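You operate a simulated robot arm through the tools that you are given. There is no shell and no other tool. Be economical: measure what you need, move in short steps, check, and stop when the job is done.

Carry out the task below with a simulated robot arm. There is one attempt and no reset: what you move stays moved.

TASK
Take the thermometer and leave it in the grey bowl. Then put the dosing glass on the bamboo board.

It is judged by the outcome, as a careful person would: the job done as asked, and still so three seconds after it is handed in. It fails if anything else is knocked over, pushed out of place, dropped, spilled or broken.

THE ROBOT
A 7-joint arm with a two-finger parallel gripper, fixed in place. Base frame: the origin is at the foot of the arm, x ahead of it, y to its left, z up; the work surface is at about z = 0.9. Lengths are in m, angles in degrees, forces in N, time in s.
With the tool pointing down near the work surface it reaches from about 0.3 to 0.68 m from the base axis. Its first joint turns from -66.0 to 66.0 degrees. Payload 1.57 kg.
Tool frame: the origin (TCP) lies between the finger pads and is the grasp point; the fingertips stand 0.03 m ahead of it; z points along the fingers, y is the line along which they close. The gripper opens to 0.11 m. The fingers are 0.024 m wide and 0.012 m thick; the gripper's body (0.048 by 0.112 m) begins 0.078 m behind the TCP.
Orientation is that of the tool frame in the base frame, as a unit quaternion [w, x, y, z]. With the fingers straight down and closing along the base's y, the tool's x points along the base's -x, its y along +y and its z along -z.

THE INTERFACE
- The arm moves only by the tool nudge_tool. Its argument "increments" is a list of rows, each a list of 6 numbers: the shift along the tool's x, y, z in cm, then the turn, a rotation vector about the tool's x, y, z in degrees. In form: [[tx, ty, tz, ax, ay, az], ...]. A call has 1 to 12 rows; each row shifts and turns the commanded pose from where the row before left it, along the tool's axes as they then stand. "gripper" is the gripper command, from -1 (fully open) to 1 (shut), values between in proportion, set as the call begins (left out, the last holds). A row lasts 0.2 s, in which the tool goes at most 0.05 m and 8.6 degrees; a call with a longer step from one row to the next is refused whole, and so is a gripper value outside its range. A pose out of reach is approached as far as the arm can. The call stops where the force on the tool passes 40 N (or 10 N more than at its start, if that is more) or the arm is blocked; 0.2 s more then pass. The fingers move at their own pace (about 0.108 m/s each) and stop on an object; they squeeze with about 36 N. The grip force told is the motor's: it shows also when the fingers shut on nothing. Time passes only in rows, and 0.2 s behind the last, so rows that do not move let the fingers close. It gives the time, the measured TCP pose, the force on the tool (base axes), the opening and the grip force at its end, in the units of the frame above (readings bear some noise), and new pictures: "show" is both (left out), scene, wrist or none.
- Cameras (640 x 400 px; columns grow to the right, rows downward): "scene" is fixed at [0.1699, -0.4061, 1.3971]; the picture's right is [0.61, -0.79, 0.00], its down [-0.50, -0.38, -0.78] and it looks along [0.62, 0.47, -0.63] (base axes); focal length 282 px, centre (320, 200). "wrist" rides on the gripper at [-0.036, 0, -0.08] in the tool frame; the picture's right is [0.00, -1.00, 0.00], its down [0.97, 0.00, -0.24] and it looks along [0.24, 0.00, 0.97] (tool axes); focal length 218 px, centre (320, 200).
- point_at(camera, pixels): for up to 12 pixels [column, row] of the newest picture of that camera ("zoom" is the newest enlarged one), the place [x, y, z] in the base frame of the surface seen there, good to about 0.002 m, but the place of the scene camera against the robot may be out by one fixed shift of up to 0.012 m in any direction. No time passes.
- inspect(camera, box): a new picture of the part [left, top, right, bottom] of that camera's present view, enlarged. No time passes.
- sign_off(): hands the job in; it is judged then, once.

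Work in short steps. Measure before you move; look again where a grasp or a placing could have gone wrong, and mend it. You have 80 turns and 120 pictures in all, the two below and enlarged ones among them. Open the gripper and draw the arm clear of the work before you hand the job in, unless the task says otherwise; then end with one line.

The tools are called after "Emit:" as a command line: name --pt "numbers of a row" for each row, then --argument value for the rest, lists and objects as JSON in quotes. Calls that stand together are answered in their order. nudge_tool: Moves the arm, as the interface text tells. Its arguments: {"type":"object","properties":{"increments":{"type":"array"},"gripper":{"type":"number"},"show":{"type":"string","enum":["both","scene","wrist","none"]}},"required":["increments"]} The other tools are called the same way: point_at (camera, pixels) gives the place of the surface under pixels of a picture; inspect (camera, box) takes an enlarged picture of a part of a camera's view; sign_off () hands the job in.

At the start:

```text
time: 0.0
position: [0.4315, 0.0154, 1.1948]
ee_rot: [0.0, -0.001, 1.0, -0.001]
ft_force: [0.3, 0.1, -0.1]
gripper_width: 0.1102
grip_force: 0.1
```

scene: 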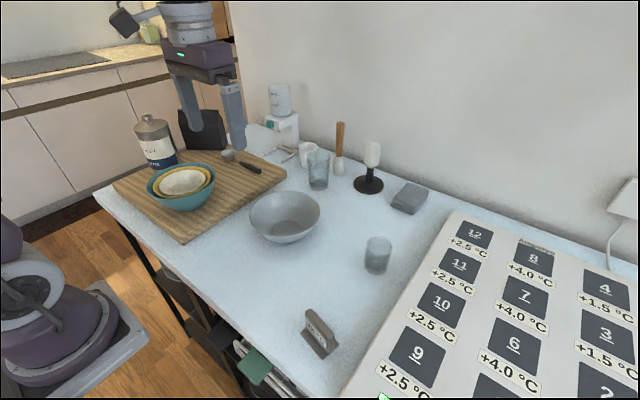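
wrist: 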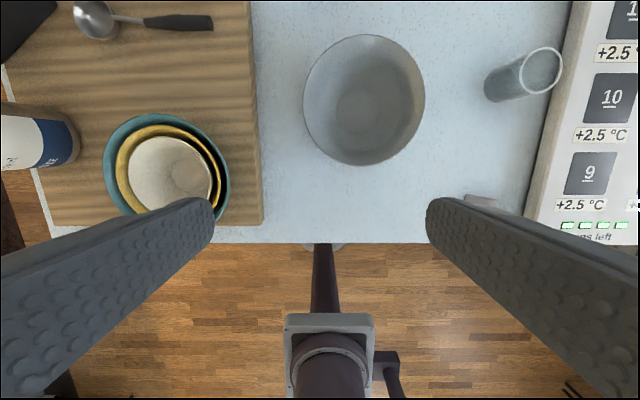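

I'll enlarge the scene to identify the thermometer and the dosing glass among the candidates.

Emit:
inspect --camera "scene" --box '[230, 200, 430, 380]'

Emit:
inspect --camera "scene" --box '[220, 70, 440, 220]'

```text
2.22 times, centred on (330, 290) of scene
```

zoom: 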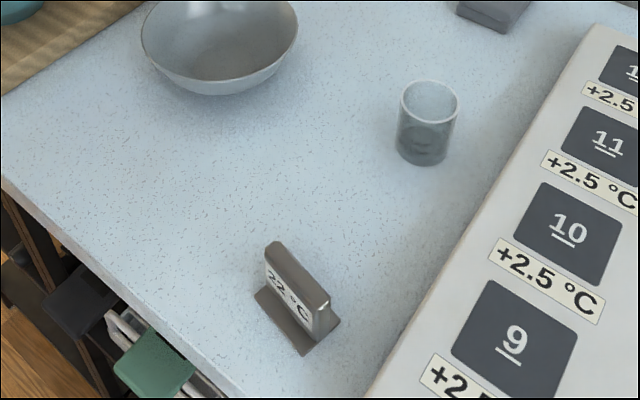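

```text
2.67 times, centred on (330, 145) of scene
```

zoom: 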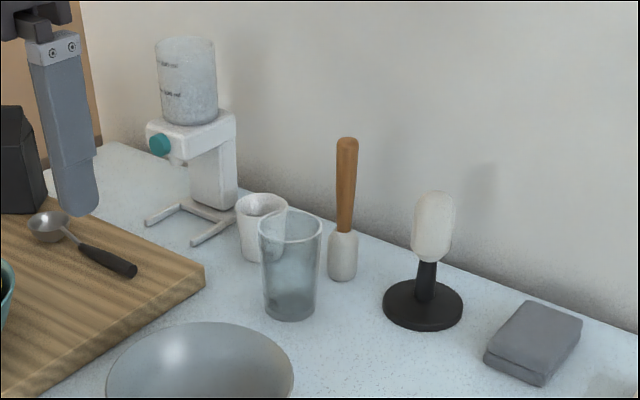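

The thermometer reads "22 °C" at (320,333). I'll look closer at both glasses, the dispenser and the panel.

Emit:
inspect --camera "scene" --box '[340, 220, 420, 290]'

Emit:
inspect --camera "scene" --box '[250, 75, 350, 200]'

Emit:
inspect --camera "scene" --box '[340, 200, 640, 400]'

Emit:
inspect --camera "wrist" --box '[420, 0, 640, 240]'

```text
5.71 times, centred on (380, 255) of scene
```

zoom: 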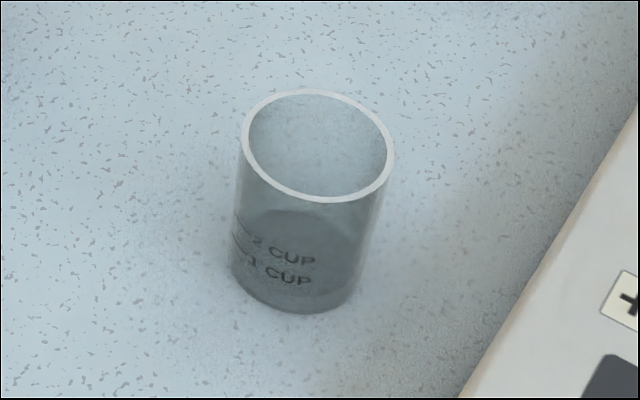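

```text
3.20 times, centred on (300, 138) of scene
```

zoom: 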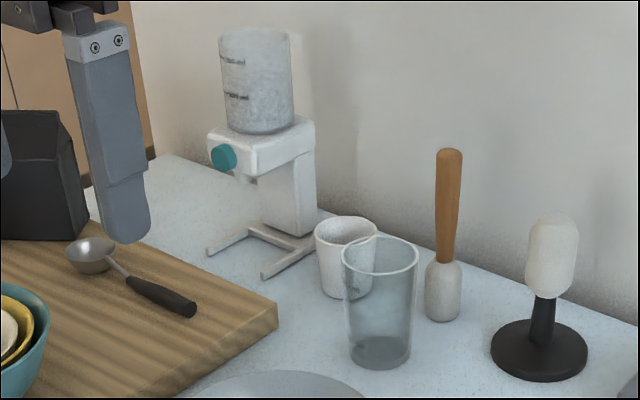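

```text
2.00 times, centred on (490, 300) of scene
```

zoom: 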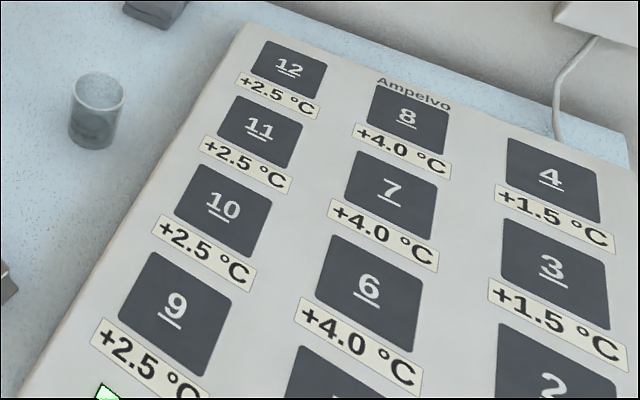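

```text
1.67 times, centred on (530, 120) of wrist
```

zoom: 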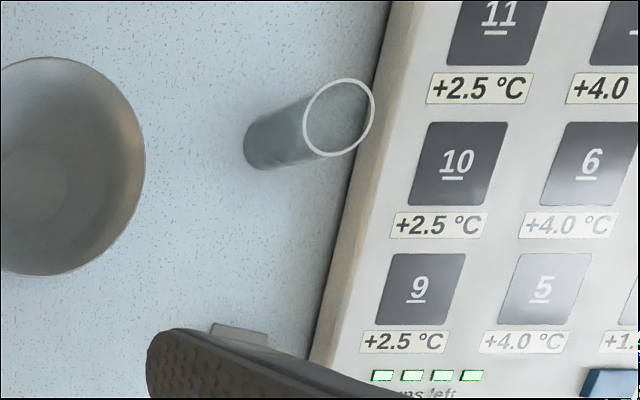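

The dosing glass is the graduated one at (378,255). I'll measure points on it and on the thermometer, bowl and board.

Emit:
point_at --camera "scene" --pixels '[[317, 313], [330, 330], [322, 322], [317, 330], [332, 335], [320, 352], [378, 240], [366, 243], [390, 246], [376, 272], [285, 226], [340, 300]]'

Emit:
point_at --camera "wrist" --pixels '[[495, 90], [523, 78], [560, 70], [545, 48], [525, 70], [365, 100], [304, 100], [425, 100], [365, 36], [365, 164], [480, 199], [245, 100]]'

Emit:
point_at --camera "scene" --pixels '[[250, 215], [319, 208], [285, 194], [285, 242], [230, 190], [250, 185], [275, 177], [260, 155], [258, 172], [184, 238], [300, 270], [420, 280]]'

Emit:
inspect --camera "scene" --box '[290, 295, 354, 365]'

```text
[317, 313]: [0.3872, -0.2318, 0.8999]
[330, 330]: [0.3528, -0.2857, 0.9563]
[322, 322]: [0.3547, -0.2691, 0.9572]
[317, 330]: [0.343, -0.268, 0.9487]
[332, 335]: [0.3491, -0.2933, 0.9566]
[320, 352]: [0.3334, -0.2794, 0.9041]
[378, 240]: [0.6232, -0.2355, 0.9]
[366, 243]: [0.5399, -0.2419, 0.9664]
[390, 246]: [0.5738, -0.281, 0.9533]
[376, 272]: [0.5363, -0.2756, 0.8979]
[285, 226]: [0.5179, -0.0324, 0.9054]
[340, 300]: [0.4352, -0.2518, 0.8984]
```

```text
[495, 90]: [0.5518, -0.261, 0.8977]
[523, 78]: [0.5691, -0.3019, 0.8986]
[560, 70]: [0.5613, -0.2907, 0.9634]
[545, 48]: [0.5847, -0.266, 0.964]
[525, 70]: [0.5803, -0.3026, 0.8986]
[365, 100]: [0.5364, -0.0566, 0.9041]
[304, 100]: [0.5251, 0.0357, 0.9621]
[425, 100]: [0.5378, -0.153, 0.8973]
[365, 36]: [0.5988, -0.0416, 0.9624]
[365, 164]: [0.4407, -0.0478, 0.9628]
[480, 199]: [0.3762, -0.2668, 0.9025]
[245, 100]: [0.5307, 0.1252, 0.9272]
```

```text
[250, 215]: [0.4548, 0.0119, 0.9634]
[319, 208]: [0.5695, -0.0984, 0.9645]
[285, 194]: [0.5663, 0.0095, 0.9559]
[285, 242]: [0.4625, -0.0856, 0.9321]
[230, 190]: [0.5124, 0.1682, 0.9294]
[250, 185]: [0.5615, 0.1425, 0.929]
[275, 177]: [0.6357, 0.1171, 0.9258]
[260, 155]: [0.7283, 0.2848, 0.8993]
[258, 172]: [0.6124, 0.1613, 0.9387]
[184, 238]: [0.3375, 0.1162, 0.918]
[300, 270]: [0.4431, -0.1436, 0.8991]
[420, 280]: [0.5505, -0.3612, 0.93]
```

```text
5.71 times, centred on (322, 330) of scene
```

zoom: 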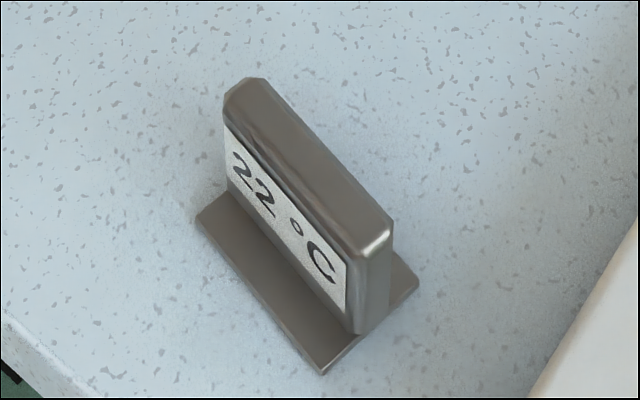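

I'll get the top-face corners of the thermometer from the zoomed picture.

Emit:
point_at --camera "zoom" --pixels '[[240, 92], [262, 84], [355, 235], [385, 222], [310, 160], [285, 165], [240, 160], [330, 290], [205, 218], [325, 365], [410, 285], [375, 290]]'

```text
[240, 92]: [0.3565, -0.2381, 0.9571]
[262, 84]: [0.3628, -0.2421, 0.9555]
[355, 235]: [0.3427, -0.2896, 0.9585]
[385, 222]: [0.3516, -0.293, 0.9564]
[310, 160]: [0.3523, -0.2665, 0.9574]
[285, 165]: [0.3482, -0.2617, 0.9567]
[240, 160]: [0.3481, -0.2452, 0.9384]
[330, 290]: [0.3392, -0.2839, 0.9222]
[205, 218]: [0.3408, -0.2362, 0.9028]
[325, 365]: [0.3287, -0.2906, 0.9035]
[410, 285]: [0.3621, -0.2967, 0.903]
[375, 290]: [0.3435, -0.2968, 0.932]
```

Thermometer centre is about (0.353,-0.266), its top at 0.957, and its long axis is near y. I'll move above it, staying high.

Emit:
nudge_tool --pt "0.98 -3.5 0.6 0 0 0" --pt "0.98 -3.5 0.6 0 0 0" --pt "0.98 -3.5 0.6 0 0 0" --pt "0.98 -3.5 0.6 0 0 0" --pt "0.98 -3.5 0.6 0 0 0" --pt "0.98 -3.5 0.6 0 0 0" --pt "0.98 -3.5 0.6 0 0 0" --pt "0.98 -3.5 0.6 0 0 0" --gripper -1 --show "none"

Emit:
nudge_tool --pt "0 0 0 0 0 8.5" --pt "0 0 0 0 0 8.5" --pt "0 0 0 0 0 8.5" --pt "0 0 0 0 0 8.5" --pt "0 0 0 0 0 8.5" --pt "0 0 0 0 0 8.5" --pt "0 0 0 0 0 8.5" --pt "0 0 0 0 0 8.5" --pt "0 0 0 0 0 8.5" --pt "0 0 0 0 0 8.5" --pt "0 0 0 0 0 8.5" --pt "0 0 0 0 0 8.5" --show "both"

```text
time: 1.8
position: [0.3515, -0.2644, 1.1479]
ee_rot: [0.0, 0.001, 1.0, 0.0]
ft_force: [-0.4, 0.9, 0.1]
gripper_width: 0.1098
grip_force: 0.0
```

```text
time: 4.4
position: [0.3533, -0.2645, 1.1486]
ee_rot: [0.0, 0.778, 0.628, 0.0]
ft_force: [0.4, 0.6, -0.7]
gripper_width: 0.1101
grip_force: 0.0
```

scene: 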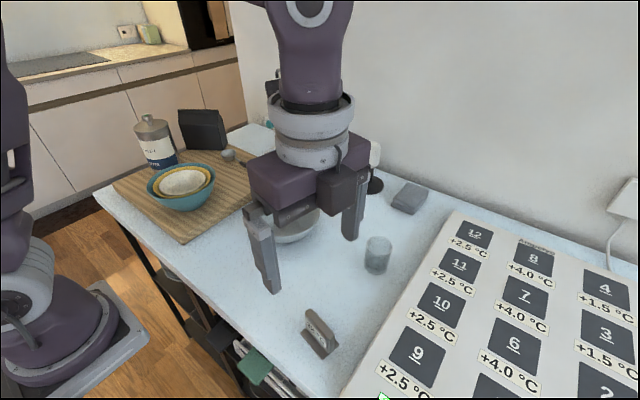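
wrist: 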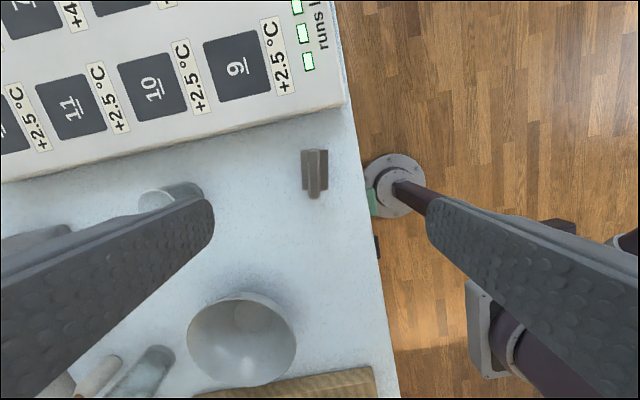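

The thermometer is at (315,172) in the wrist view. I'll enlarge it there for a check against the robot's frame.

Emit:
inspect --camera "wrist" --box '[275, 135, 355, 215]'

```text
5.00 times, centred on (315, 175) of wrist
```

zoom: 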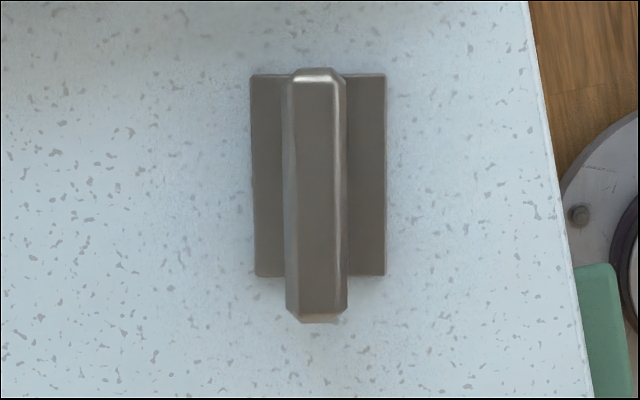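

Emit:
point_at --camera "zoom" --pixels '[[318, 90], [318, 305], [318, 200], [293, 100], [342, 100], [293, 300], [342, 300], [256, 78], [380, 78], [258, 272], [382, 272], [200, 200]]'

```text
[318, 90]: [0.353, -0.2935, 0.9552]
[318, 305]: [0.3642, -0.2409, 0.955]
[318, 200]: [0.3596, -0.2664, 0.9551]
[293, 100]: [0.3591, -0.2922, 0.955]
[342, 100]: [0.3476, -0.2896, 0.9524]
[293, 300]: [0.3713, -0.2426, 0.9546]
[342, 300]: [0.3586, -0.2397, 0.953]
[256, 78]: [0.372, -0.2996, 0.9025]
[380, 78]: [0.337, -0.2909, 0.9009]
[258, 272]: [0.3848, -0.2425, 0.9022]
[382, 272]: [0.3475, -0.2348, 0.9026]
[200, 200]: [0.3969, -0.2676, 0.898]
```

Tool and thermometer are aligned (both about 12°). I'll shift 6 mm in tool y and descend so the tips end about 1 cm above the base plate.

Emit:
nudge_tool --pt "-0.12 0.64 2 0 0 0" --pt "0 0 3.5 0 0 0" --pt "0 0 3.5 0 0 0" --pt "0 0 3.5 0 0 0" --pt "0 0 3.5 0 0 0" --pt "0 0 2.5 0 0 0" --pt "0 0 1.0 0 0 0" --pt "0 0 0.9 0 0 0" --pt "0 0 0 0 0 0" --show "both"

```text
time: 6.4
position: [0.3585, -0.2681, 0.9426]
ee_rot: [-0.001, 0.778, 0.629, -0.001]
ft_force: [0.7, 0.9, 0.6]
gripper_width: 0.1099
grip_force: 0.0
```

scene: 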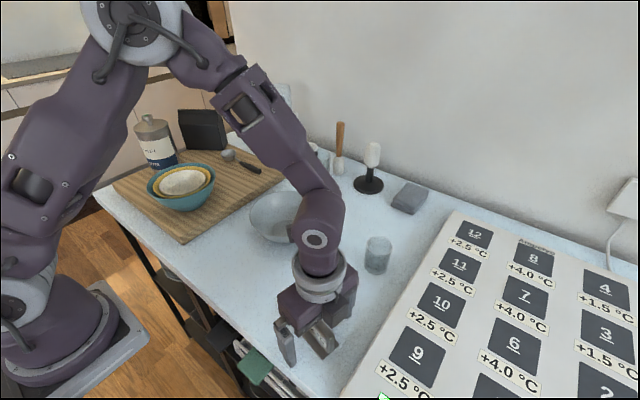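
wrist: 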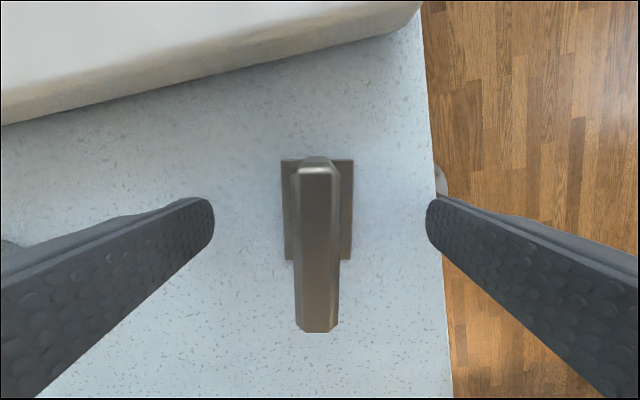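

The thermometer sits centred between the fingers, so I'll close.

Emit:
nudge_tool --pt "0 0 0 0 0 0" --pt "0 0 0 0 0 0" --pt "0 0 0 0 0 0" --pt "0 0 0 0 0 0" --gripper 1 --show "wrist"

```text
time: 7.4
position: [0.3592, -0.2679, 0.9421]
ee_rot: [0.0, 0.777, 0.63, 0.0]
ft_force: [0.0, -0.2, 0.7]
gripper_width: 0.015
grip_force: 30.4
```

wrist: 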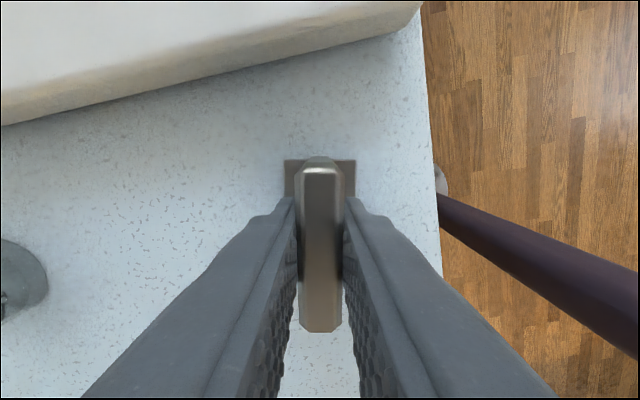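

Gripped (15 mm wide). I'll lift 14 cm and carry it over the bowl centre, about (0.519,-0.044).

Emit:
nudge_tool --pt "0 0 -1 0 0 0" --pt "0 0 -2.5 0 0 0" --pt "0 0 -3.5 0 0 0" --pt "0 0 -3.5 0 0 0" --pt "0 0 -3.5 0 0 0" --show "none"

Emit:
nudge_tool --pt "2.5 1.1 0 0 0 0" --pt "2.5 1.1 0 0 0 0" --pt "2.5 1.1 0 0 0 0" --pt "2.5 1.1 0 0 0 0" --pt "2.5 1.1 0 0 0 0" --pt "2.5 1.1 0 0 0 0" --pt "2.5 1.1 0 0 0 0" --pt "2.5 1.1 0 0 0 0" --pt "2.5 1.1 0 0 0 0" --pt "2.5 1.1 0 0 0 0" --pt "0 0 0 0 0 0" --show "both"

```text
time: 8.6
position: [0.3595, -0.267, 1.084]
ee_rot: [0.0, 0.777, 0.629, 0.001]
ft_force: [0.1, -0.3, -0.7]
gripper_width: 0.0153
grip_force: 31.1
```

```text
time: 11.0
position: [0.5188, -0.0455, 1.0846]
ee_rot: [0.0, 0.777, 0.63, 0.001]
ft_force: [-0.8, 0.7, -1.1]
gripper_width: 0.0153
grip_force: 31.3
```

scene: 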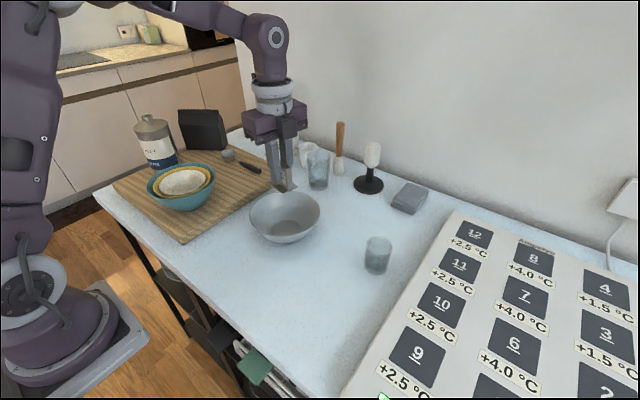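
wrist: 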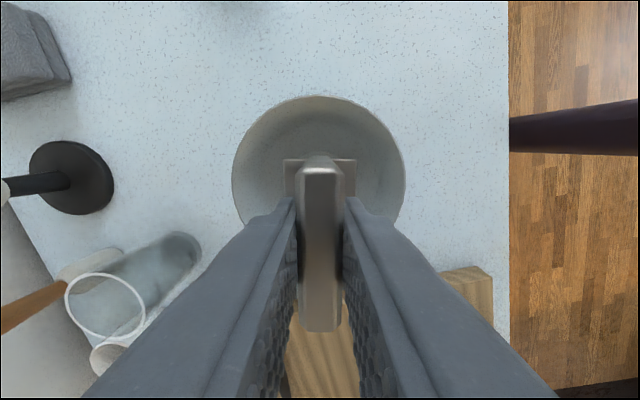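

The bowl lies centred under the load. I'll measure its rim and inner profile before lowering.

Emit:
point_at --camera "wrist" --pixels '[[233, 180], [404, 180], [319, 98], [319, 110], [319, 120], [319, 130], [319, 140], [319, 150], [275, 180], [365, 180], [255, 180], [385, 180]]'

Emit:
point_at --camera "scene" --pixels '[[285, 200], [285, 206], [285, 212], [285, 218], [285, 224], [285, 230], [275, 222], [295, 222]]'

```text
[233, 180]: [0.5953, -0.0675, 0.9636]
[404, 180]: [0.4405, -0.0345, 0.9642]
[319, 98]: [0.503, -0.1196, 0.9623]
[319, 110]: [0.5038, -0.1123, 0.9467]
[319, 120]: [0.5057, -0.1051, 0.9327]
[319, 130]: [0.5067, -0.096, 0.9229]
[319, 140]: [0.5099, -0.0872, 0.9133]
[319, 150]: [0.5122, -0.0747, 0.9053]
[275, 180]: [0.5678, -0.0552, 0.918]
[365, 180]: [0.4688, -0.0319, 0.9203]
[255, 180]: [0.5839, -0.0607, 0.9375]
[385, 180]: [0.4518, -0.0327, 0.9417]
```

```text
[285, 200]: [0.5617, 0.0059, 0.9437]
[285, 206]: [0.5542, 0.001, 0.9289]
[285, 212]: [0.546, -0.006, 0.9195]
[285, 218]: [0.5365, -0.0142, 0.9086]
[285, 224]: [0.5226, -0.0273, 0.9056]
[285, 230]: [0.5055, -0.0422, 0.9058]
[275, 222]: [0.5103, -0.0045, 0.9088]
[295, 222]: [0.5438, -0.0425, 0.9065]
```

The bowl floor is 0.905 and flat out to about 32 mm radius. I'll lower to just above contact.

Emit:
nudge_tool --pt "0 0 3 0 0 0" --pt "0.1 0 3 0 0 0" --pt "0.05 0 3 0 0 0" --pt "0 0 2 0 0 0" --pt "0 0 1 0 0 0" --pt "0 0 0.8 0 0 0" --pt "0 0 0.3 0 0 0" --pt "0 0 0.2 0 0 0" --pt "0 0 0 0 0 0" --show "both"

```text
time: 13.0
position: [0.5184, -0.0438, 0.951]
ee_rot: [0.0, 0.777, 0.629, 0.0]
ft_force: [0.3, 0.4, -0.4]
gripper_width: 0.0153
grip_force: 30.9
```

scene: 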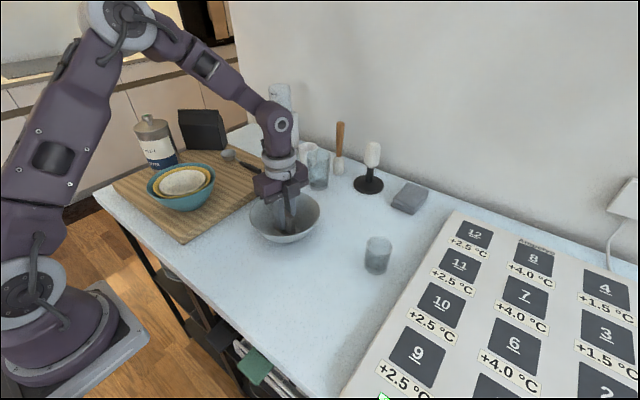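
wrist: 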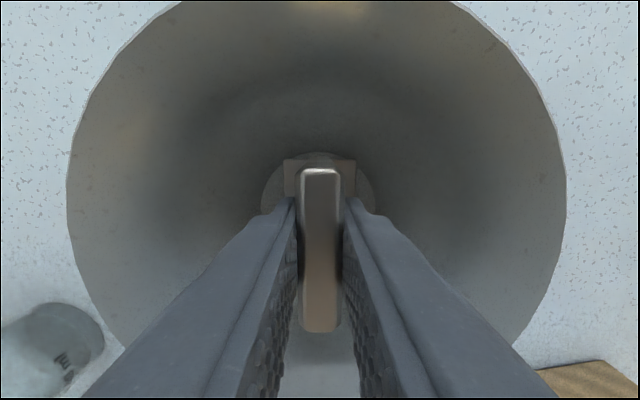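

No contact yet; I'll ease down in tiny steps, reading the force.

Emit:
nudge_tool --pt "0 0 0.1 0 0 0" --pt "0 0 0.1 0 0 0" --show "none"

Emit:
nudge_tool --pt "0 0 0.1 0 0 0" --pt "0 0 0 0 0 0" --show "none"

```text
time: 13.6
position: [0.5186, -0.0443, 0.9496]
ee_rot: [0.0, 0.777, 0.629, 0.0]
ft_force: [-0.5, 3.1, 8.3]
gripper_width: 0.0151
grip_force: 30.8
```

```text
time: 14.2
position: [0.5189, -0.0434, 0.9485]
ee_rot: [0.001, 0.777, 0.629, 0.001]
ft_force: [-0.6, 2.8, 26.6]
gripper_width: 0.0158
grip_force: 30.6
```

It has touched down (26 N), so I'll back off 1 mm and open part way.

Emit:
nudge_tool --pt "0 0 -0.1 0 0 0" --show "none"

Emit:
nudge_tool --pt "0 0 0 0 0 0" --pt "0 0 0 0 0 0" --pt "0 0 0 0 0 0" --gripper 0.25 --show "wrist"

```text
time: 14.6
position: [0.5197, -0.0452, 0.949]
ee_rot: [0.0, 0.778, 0.629, 0.0]
ft_force: [3.1, 3.2, 15.7]
gripper_width: 0.0152
grip_force: 31.1
```

```text
time: 15.4
position: [0.5189, -0.045, 0.9487]
ee_rot: [0.0, 0.777, 0.629, 0.0]
ft_force: [0.4, 0.2, -0.4]
gripper_width: 0.0414
grip_force: 0.1
```

wrist: 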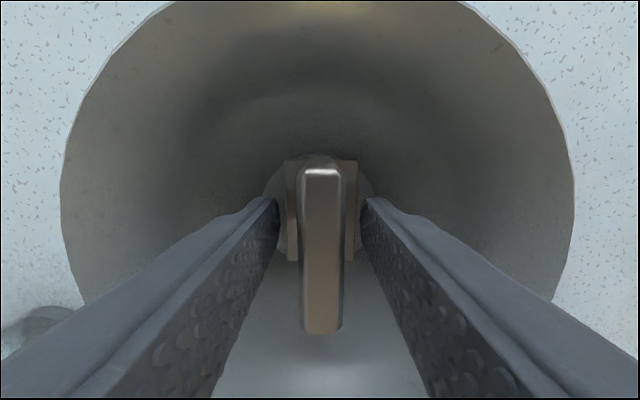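

The thermometer stands free in the bowl. I'll rise straight up, then travel over the dosing glass at about (0.563,-0.263).

Emit:
nudge_tool --pt "0 0 -1 0 0 0" --pt "0 0 -3 0 0 0" --pt "0 0 -4 0 0 0" --pt "0 0 -4 0 0 0" --pt "0 0 -4 0 0 0" --pt "0 0 -2 0 0 0" --show "none"

Emit:
nudge_tool --pt "-2.5 1.1 0 0 0 0" --pt "-2.5 1.1 0 0 0 0" --pt "-2.5 1.1 0 0 0 0" --pt "-2.5 1.1 0 0 0 0" --pt "-2.5 1.1 0 0 0 0" --pt "-2.5 1.1 0 0 0 0" --pt "-2.5 1.1 0 0 0 0" --pt "-2.5 1.1 0 0 0 0" --pt "0 0 0 0 0 0" --gripper -1 --show "both"

```text
time: 16.8
position: [0.5168, -0.0442, 1.1284]
ee_rot: [0.0, 0.777, 0.63, 0.0]
ft_force: [0.1, -0.5, -0.5]
gripper_width: 0.0411
grip_force: 0.0
```

```text
time: 18.8
position: [0.5621, -0.2588, 1.1286]
ee_rot: [0.001, 0.777, 0.629, 0.0]
ft_force: [0.3, 0.5, 0.3]
gripper_width: 0.1102
grip_force: 0.1
```

scene: 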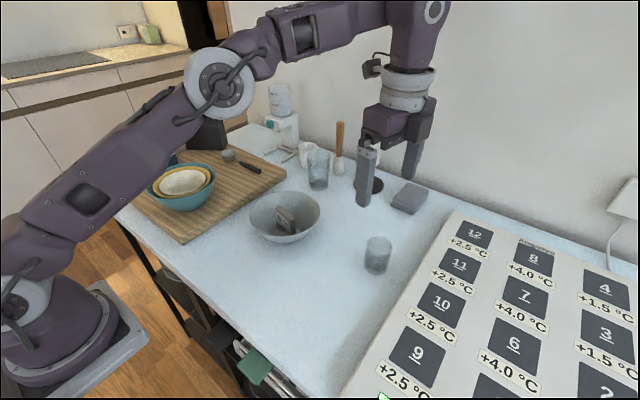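
wrist: 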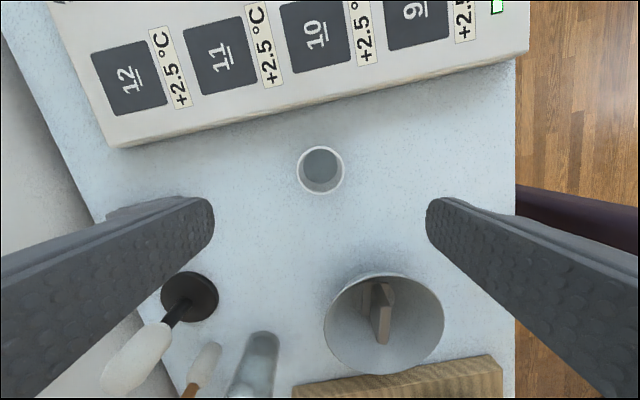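

The glass is at (320,170), clear of the panel. I'll enlarge and measure it.

Emit:
inspect --camera "wrist" --box '[280, 130, 360, 210]'

Emit:
point_at --camera "zoom" --pixels '[[210, 200], [430, 200], [320, 87], [320, 308], [320, 200]]'

Emit:
point_at --camera "wrist" --pixels '[[298, 170], [343, 170], [320, 147], [320, 193], [320, 165], [300, 100], [400, 80], [360, 310], [325, 395], [420, 380]]'

```text
5.00 times, centred on (320, 170) of wrist
```

zoom: 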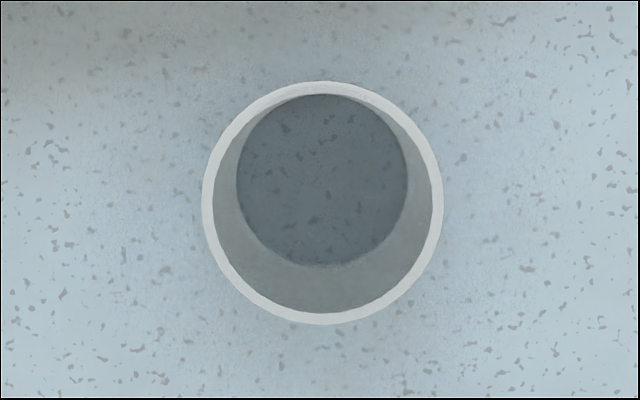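

```text
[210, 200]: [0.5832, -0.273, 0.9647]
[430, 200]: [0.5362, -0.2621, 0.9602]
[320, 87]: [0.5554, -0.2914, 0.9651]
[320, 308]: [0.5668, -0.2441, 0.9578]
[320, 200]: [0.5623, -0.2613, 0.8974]
```

```text
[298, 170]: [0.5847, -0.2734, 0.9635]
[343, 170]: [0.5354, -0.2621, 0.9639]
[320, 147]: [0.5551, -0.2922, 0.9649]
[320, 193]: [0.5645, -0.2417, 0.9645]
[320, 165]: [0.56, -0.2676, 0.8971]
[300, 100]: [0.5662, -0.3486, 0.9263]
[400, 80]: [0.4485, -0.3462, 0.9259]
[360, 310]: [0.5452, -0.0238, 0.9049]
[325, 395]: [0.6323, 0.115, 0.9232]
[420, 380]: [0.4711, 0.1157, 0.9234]
```

Glass centre is (0.560,-0.267), diameter 5 cm, rim at 0.964, empty. I'll shift and descend around it.

Emit:
nudge_tool --pt "-0.83 0 2 0 0 0" --pt "0 0 3.5 0 0 0" --pt "0 0 3.5 0 0 0" --pt "0 0 3.5 0 0 0" --pt "0 0 3 0 0 0" --pt "0 0 2 0 0 0" --pt "0 0 1.3 0 0 0" --pt "0 0 0 0 0 0" --show "wrist"

```text
time: 20.6
position: [0.5618, -0.2662, 0.9412]
ee_rot: [0.0, 0.777, 0.63, 0.0]
ft_force: [0.2, 0.1, -0.6]
gripper_width: 0.1102
grip_force: 0.0
```

wrist: 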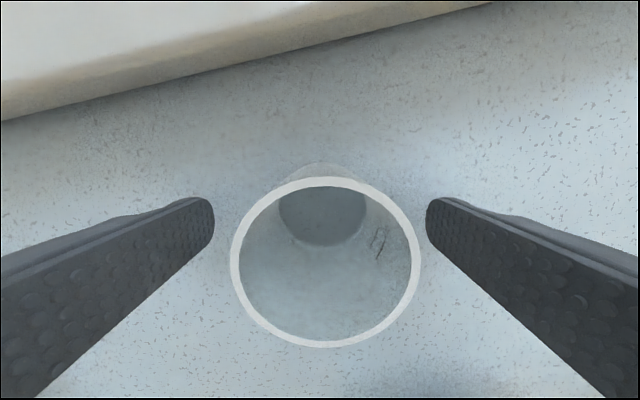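

Well centred to within 1.5 mm. I'll correct that and close gently to a width slightly under the glass's.

Emit:
nudge_tool --pt "0 -0.13 0 0 0 0" --pt "0 0 0 0 0 0" --pt "0 0 0 0 0 0" --pt "0 0 0 0 0 0" --gripper 0.25 --show "wrist"

```text
time: 21.6
position: [0.5599, -0.2651, 0.942]
ee_rot: [0.0, 0.777, 0.629, -0.001]
ft_force: [0.9, 0.9, 0.5]
gripper_width: 0.0519
grip_force: 35.8
```

wrist: 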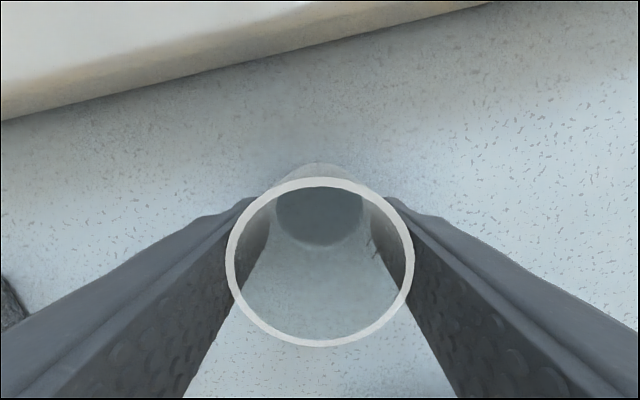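

Held at 52 mm. I'll lift, then travel high across toward the board.

Emit:
nudge_tool --pt "0 0 -1 0 0 0" --pt "0 0 -3 0 0 0" --pt "0 0 -4 0 0 0" --pt "0 0 -4 0 0 0" --pt "0 0 -4 0 0 0" --pt "0 0 0 0 0 0" --show "none"

Emit:
nudge_tool --pt "3.2 -0.8 0 0 0 0" --pt "3.2 -0.8 0 0 0 0" --pt "3.2 -0.8 0 0 0 0" --pt "3.2 -0.8 0 0 0 0" --pt "3.2 -0.8 0 0 0 0" --pt "3.2 -0.8 0 0 0 0" --pt "3.2 -0.8 0 0 0 0" --pt "3.2 -0.8 0 0 0 0" --pt "3.2 -0.8 0 0 0 0" --pt "3.2 -0.8 0 0 0 0" --pt "3.2 -0.8 0 0 0 0" --pt "0 0 0 0 0 0" --show "both"

```text
time: 23.0
position: [0.5622, -0.2668, 1.1022]
ee_rot: [0.0, 0.777, 0.63, 0.001]
ft_force: [-0.5, -0.2, 0.1]
gripper_width: 0.0522
grip_force: 35.9
```

```text
time: 25.6
position: [0.5479, 0.0957, 1.1024]
ee_rot: [0.0, 0.777, 0.63, 0.0]
ft_force: [-0.1, 0.1, -1.1]
gripper_width: 0.052
grip_force: 35.7
```

scene: 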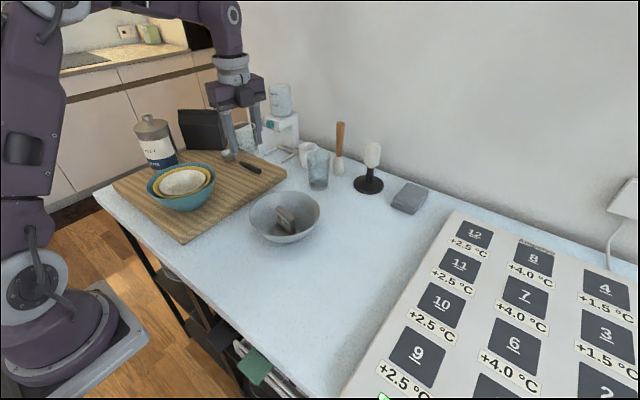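
wrist: 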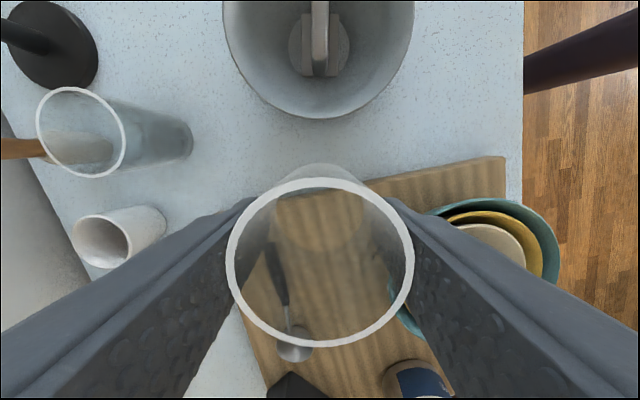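

I'll measure the free region of the board in the scene view: bowls' edge, spoon and board corner.

Emit:
inspect --camera "scene" --box '[110, 130, 300, 250]'

Emit:
point_at --camera "scene" --pixels '[[214, 178], [212, 195], [208, 170], [225, 160], [240, 163], [259, 171], [283, 177], [240, 185], [230, 175], [215, 215], [250, 180], [232, 205]]'

```text
3.33 times, centred on (205, 190) of scene
```

zoom: 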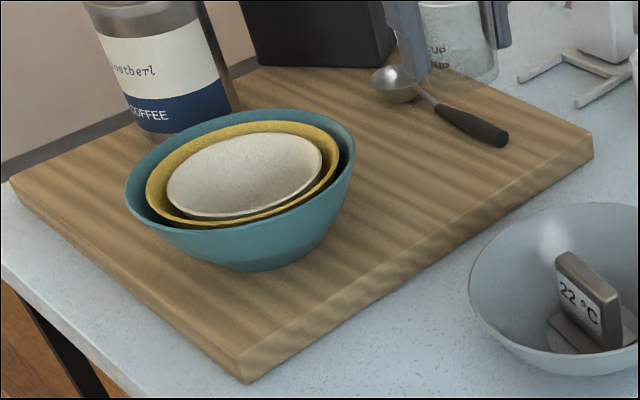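

```text
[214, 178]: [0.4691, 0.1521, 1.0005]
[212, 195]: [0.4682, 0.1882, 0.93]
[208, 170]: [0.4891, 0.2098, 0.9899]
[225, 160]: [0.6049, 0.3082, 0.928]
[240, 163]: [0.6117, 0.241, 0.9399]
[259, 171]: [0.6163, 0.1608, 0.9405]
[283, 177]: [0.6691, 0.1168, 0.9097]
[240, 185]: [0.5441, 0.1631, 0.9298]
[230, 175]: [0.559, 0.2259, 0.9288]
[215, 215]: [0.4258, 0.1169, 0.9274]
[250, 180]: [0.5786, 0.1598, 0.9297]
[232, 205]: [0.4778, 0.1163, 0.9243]
```

Target (0.558,0.158): the bowl rim reaches x ≲0.495, the spoon handle starts at x ≈0.615, and the board edge is at y ≈0.117. I'll move over it and check from the wrist.

Emit:
nudge_tool --pt "3.1 -0.15 0 0 0 0" --pt "3.2 -0.15 0 0 0 0" --pt "0 0 3 0 0 0" --pt "0 0 3 0 0 0" --pt "0 0 0 0 0 0" --show "both"

```text
time: 26.8
position: [0.5572, 0.1565, 1.0405]
ee_rot: [0.0, 0.777, 0.629, 0.0]
ft_force: [0.3, 0.6, -0.8]
gripper_width: 0.0518
grip_force: 35.9
```

scene: 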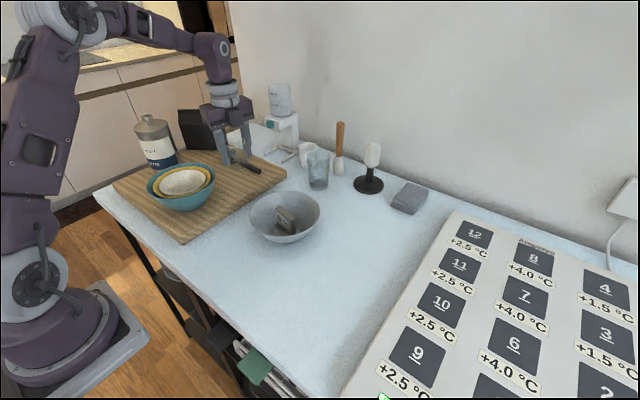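
wrist: 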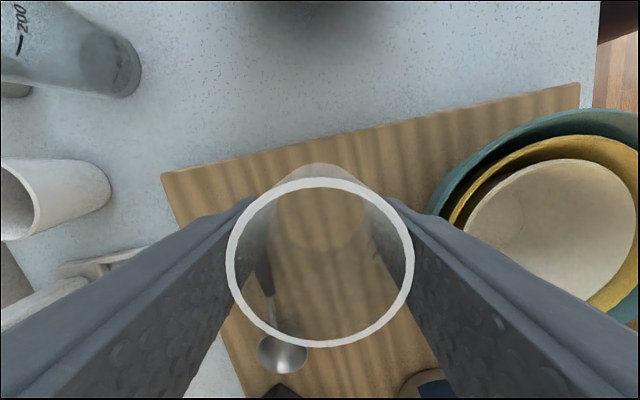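

The tall tumbler also carries a marking ("200"), so before placing I'll read both glasses' markings to be sure of the right one.

Emit:
inspect --camera "wrist" --box '[0, 0, 160, 110]'

Emit:
inspect --camera "scene" --box '[296, 135, 340, 195]'

Emit:
inspect --camera "scene" --box '[255, 75, 315, 170]'

Emit:
inspect --camera "scene" --box '[210, 110, 270, 190]'

```text
3.64 times, centred on (80, 55) of wrist
```

zoom: 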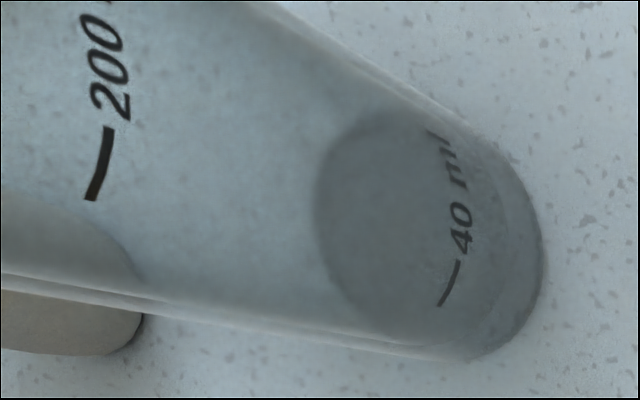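

```text
6.67 times, centred on (318, 165) of scene
```

zoom: 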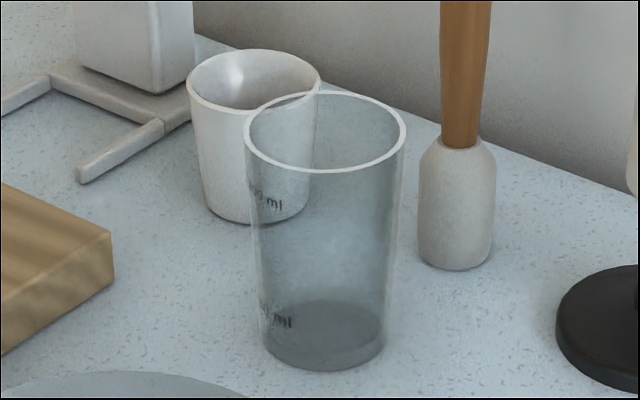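

```text
4.21 times, centred on (285, 122) of scene
```

zoom: 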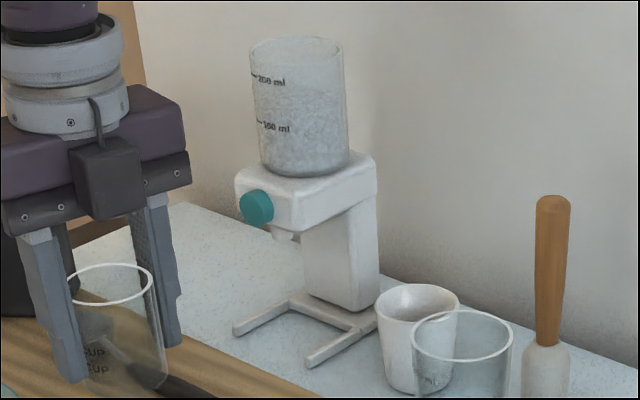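

```text
5.00 times, centred on (240, 150) of scene
```

zoom: 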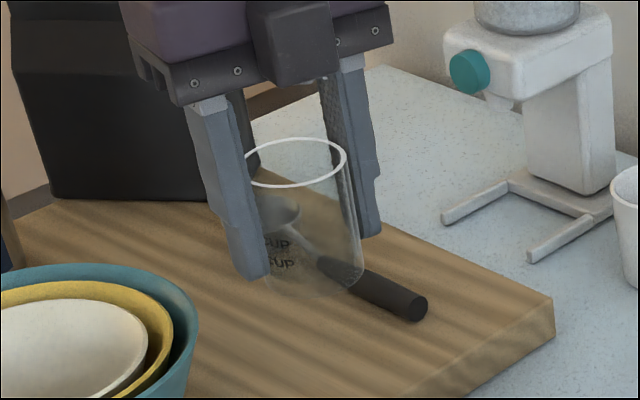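

The held glass has per-cup dose marks, the tall one 40/200 ml marks. I'll take one closer look at the held glass.

Emit:
inspect --camera "scene" --box '[224, 132, 260, 172]'

Emit:
inspect --camera "wrist" --box '[220, 155, 420, 355]'

```text
10.00 times, centred on (242, 152) of scene
```

zoom: 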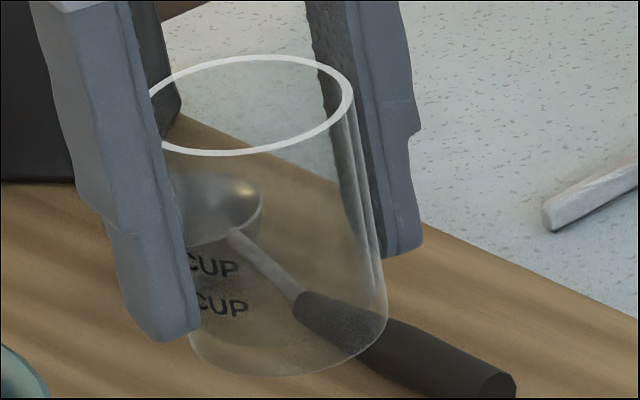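

```text
2.00 times, centred on (320, 255) of wrist
```

zoom: 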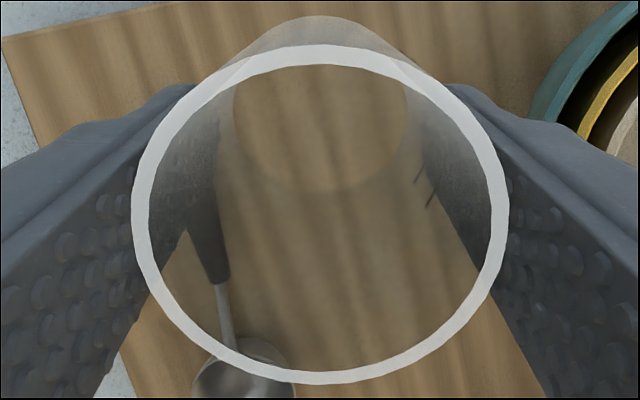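

I'll measure the finger surroundings: bowl rim edge and spoon handle from the wrist view (robot frame).

Emit:
point_at --camera "wrist" --pixels '[[433, 205], [440, 190], [455, 165], [262, 275], [268, 290], [255, 265], [165, 178], [400, 128], [300, 152], [575, 85]]'

Emit:
point_at --camera "scene" --pixels '[[259, 171], [250, 166], [246, 164], [254, 170], [256, 172], [252, 164]]'

```text
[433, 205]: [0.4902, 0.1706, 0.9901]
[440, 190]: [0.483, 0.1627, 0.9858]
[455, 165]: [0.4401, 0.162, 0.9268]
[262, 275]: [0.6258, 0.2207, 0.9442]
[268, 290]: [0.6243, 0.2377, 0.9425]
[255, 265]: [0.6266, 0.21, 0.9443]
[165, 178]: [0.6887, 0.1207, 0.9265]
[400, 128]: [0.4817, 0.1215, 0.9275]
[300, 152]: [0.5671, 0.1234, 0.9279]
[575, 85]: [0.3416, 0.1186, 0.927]
```

```text
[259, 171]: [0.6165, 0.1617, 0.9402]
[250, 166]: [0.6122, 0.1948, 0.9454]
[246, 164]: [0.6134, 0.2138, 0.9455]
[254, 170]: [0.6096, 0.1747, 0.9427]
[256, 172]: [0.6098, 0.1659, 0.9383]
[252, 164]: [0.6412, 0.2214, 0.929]
```

There's room on both sides (rim x 0.49, handle x ≈0.616). I'll lower to just above contact, expected at TCP z ≈0.972.

Emit:
nudge_tool --pt "0.23 -0.33 1 0 0 0" --pt "0 0 2 0 0 0" --pt "0 0 2 0 0 0" --pt "0 0 1 0 0 0" --pt "0 0 0.5 0 0 0" --pt "0 0 0 0 0 0" --show "both"

Emit:
nudge_tool --pt "0 0 0.1 0 0 0" --pt "0 0 0.1 0 0 0" --show "none"

```text
time: 28.2
position: [0.5535, 0.1609, 0.9746]
ee_rot: [-0.001, 0.777, 0.629, -0.001]
ft_force: [0.5, -0.7, -1.0]
gripper_width: 0.0524
grip_force: 36.2
```

scene: 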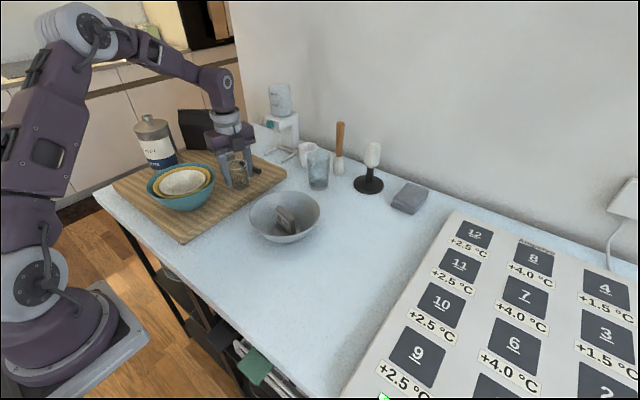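
wrist: 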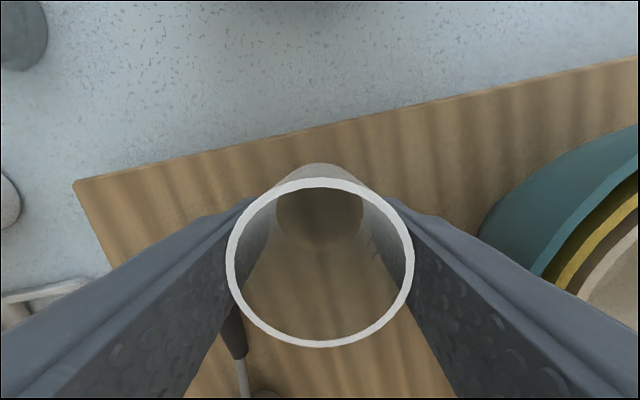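

```text
time: 28.8
position: [0.555, 0.1615, 0.9732]
ee_rot: [0.0, 0.777, 0.629, 0.0]
ft_force: [0.4, 0.1, -0.8]
gripper_width: 0.0522
grip_force: 36.2
```

Still no contact, so I'll ease down 1 mm at a time.

Emit:
nudge_tool --pt "0 0 0.1 0 0 0" --pt "0 0 0 0 0 0" --show "none"

Emit:
nudge_tool --pt "0 0 0.07 0 0 0" --pt "0 0 0 0 0 0" --show "none"

```text
time: 29.4
position: [0.5553, 0.1621, 0.9724]
ee_rot: [0.0, 0.777, 0.63, 0.0]
ft_force: [-0.1, 0.0, 2.3]
gripper_width: 0.052
grip_force: 35.9
```

```text
time: 30.0
position: [0.5532, 0.161, 0.9717]
ee_rot: [-0.001, 0.777, 0.63, 0.001]
ft_force: [0.6, 0.2, 14.7]
gripper_width: 0.0521
grip_force: 36.1
```

Contact with the board. I'll open part way to about 7 cm.

Emit:
nudge_tool --pt "0 0 -0.05 0 0 0" --pt "0 0 0 0 0 0" --pt "0 0 0 0 0 0" --gripper -0.27 --show "wrist"

```text
time: 30.8
position: [0.5536, 0.1607, 0.9715]
ee_rot: [0.0, 0.777, 0.629, 0.0]
ft_force: [-0.4, 0.3, -0.7]
gripper_width: 0.0701
grip_force: 0.0
```

wrist: 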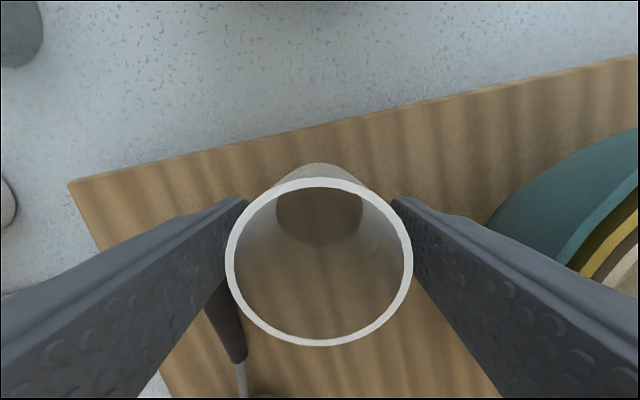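

The glass stands free. I'll rise straight up, draw clear and check.

Emit:
nudge_tool --pt "0 0 -1 0 0 0" --pt "0 0 -3 0 0 0" --pt "0 0 -4 0 0 0" --pt "0 0 -4 0 0 0" --pt "0 0 -4 0 0 0" --pt "0 0 -4 0 0 0" --pt "-3 -3 0 0 0 0" --pt "-3 -3 0 0 0 0" --pt "-3 -3 0 0 0 0" --pt "0 0 0 0 0 0" --show "both"

```text
time: 33.0
position: [0.4451, 0.09, 1.1722]
ee_rot: [0.0, 0.777, 0.629, 0.001]
ft_force: [0.2, -0.3, -0.2]
gripper_width: 0.07
grip_force: 0.0
```

scene: 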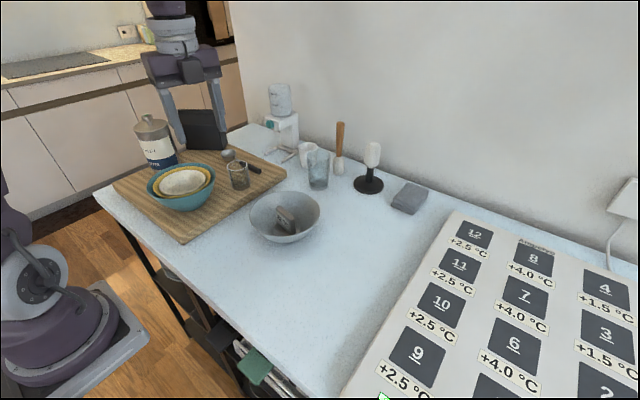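
wrist: 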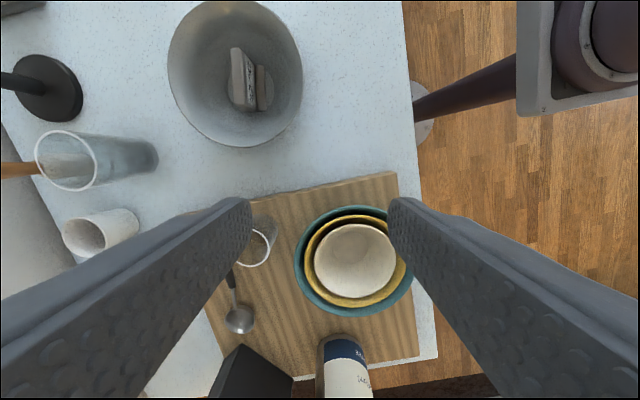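

The thermometer is standing in the bowl, the glass upright on the board, and everything else is unmoved. I'll open fully and hand in.

Emit:
nudge_tool --pt "0 0 -1 0 0 0" --pt "0 0 0 0 0 0" --pt "0 0 0 0 0 0" --gripper -1 --show "none"

Emit:
sign_off

```text
time: 33.8
position: [0.4472, 0.0903, 1.1818]
ee_rot: [0.0, 0.777, 0.63, 0.0]
ft_force: [-0.2, 0.3, -0.9]
gripper_width: 0.1102
grip_force: 0.0
```

```text
The job is handed in.
```

The thermometer is standing in the grey bowl and the dosing glass is upright on the bamboo board; I took the small glass with the 1/2 CUP marks as the dosing glass, though the taller tumbler with 40/200 ml marks was also possible.
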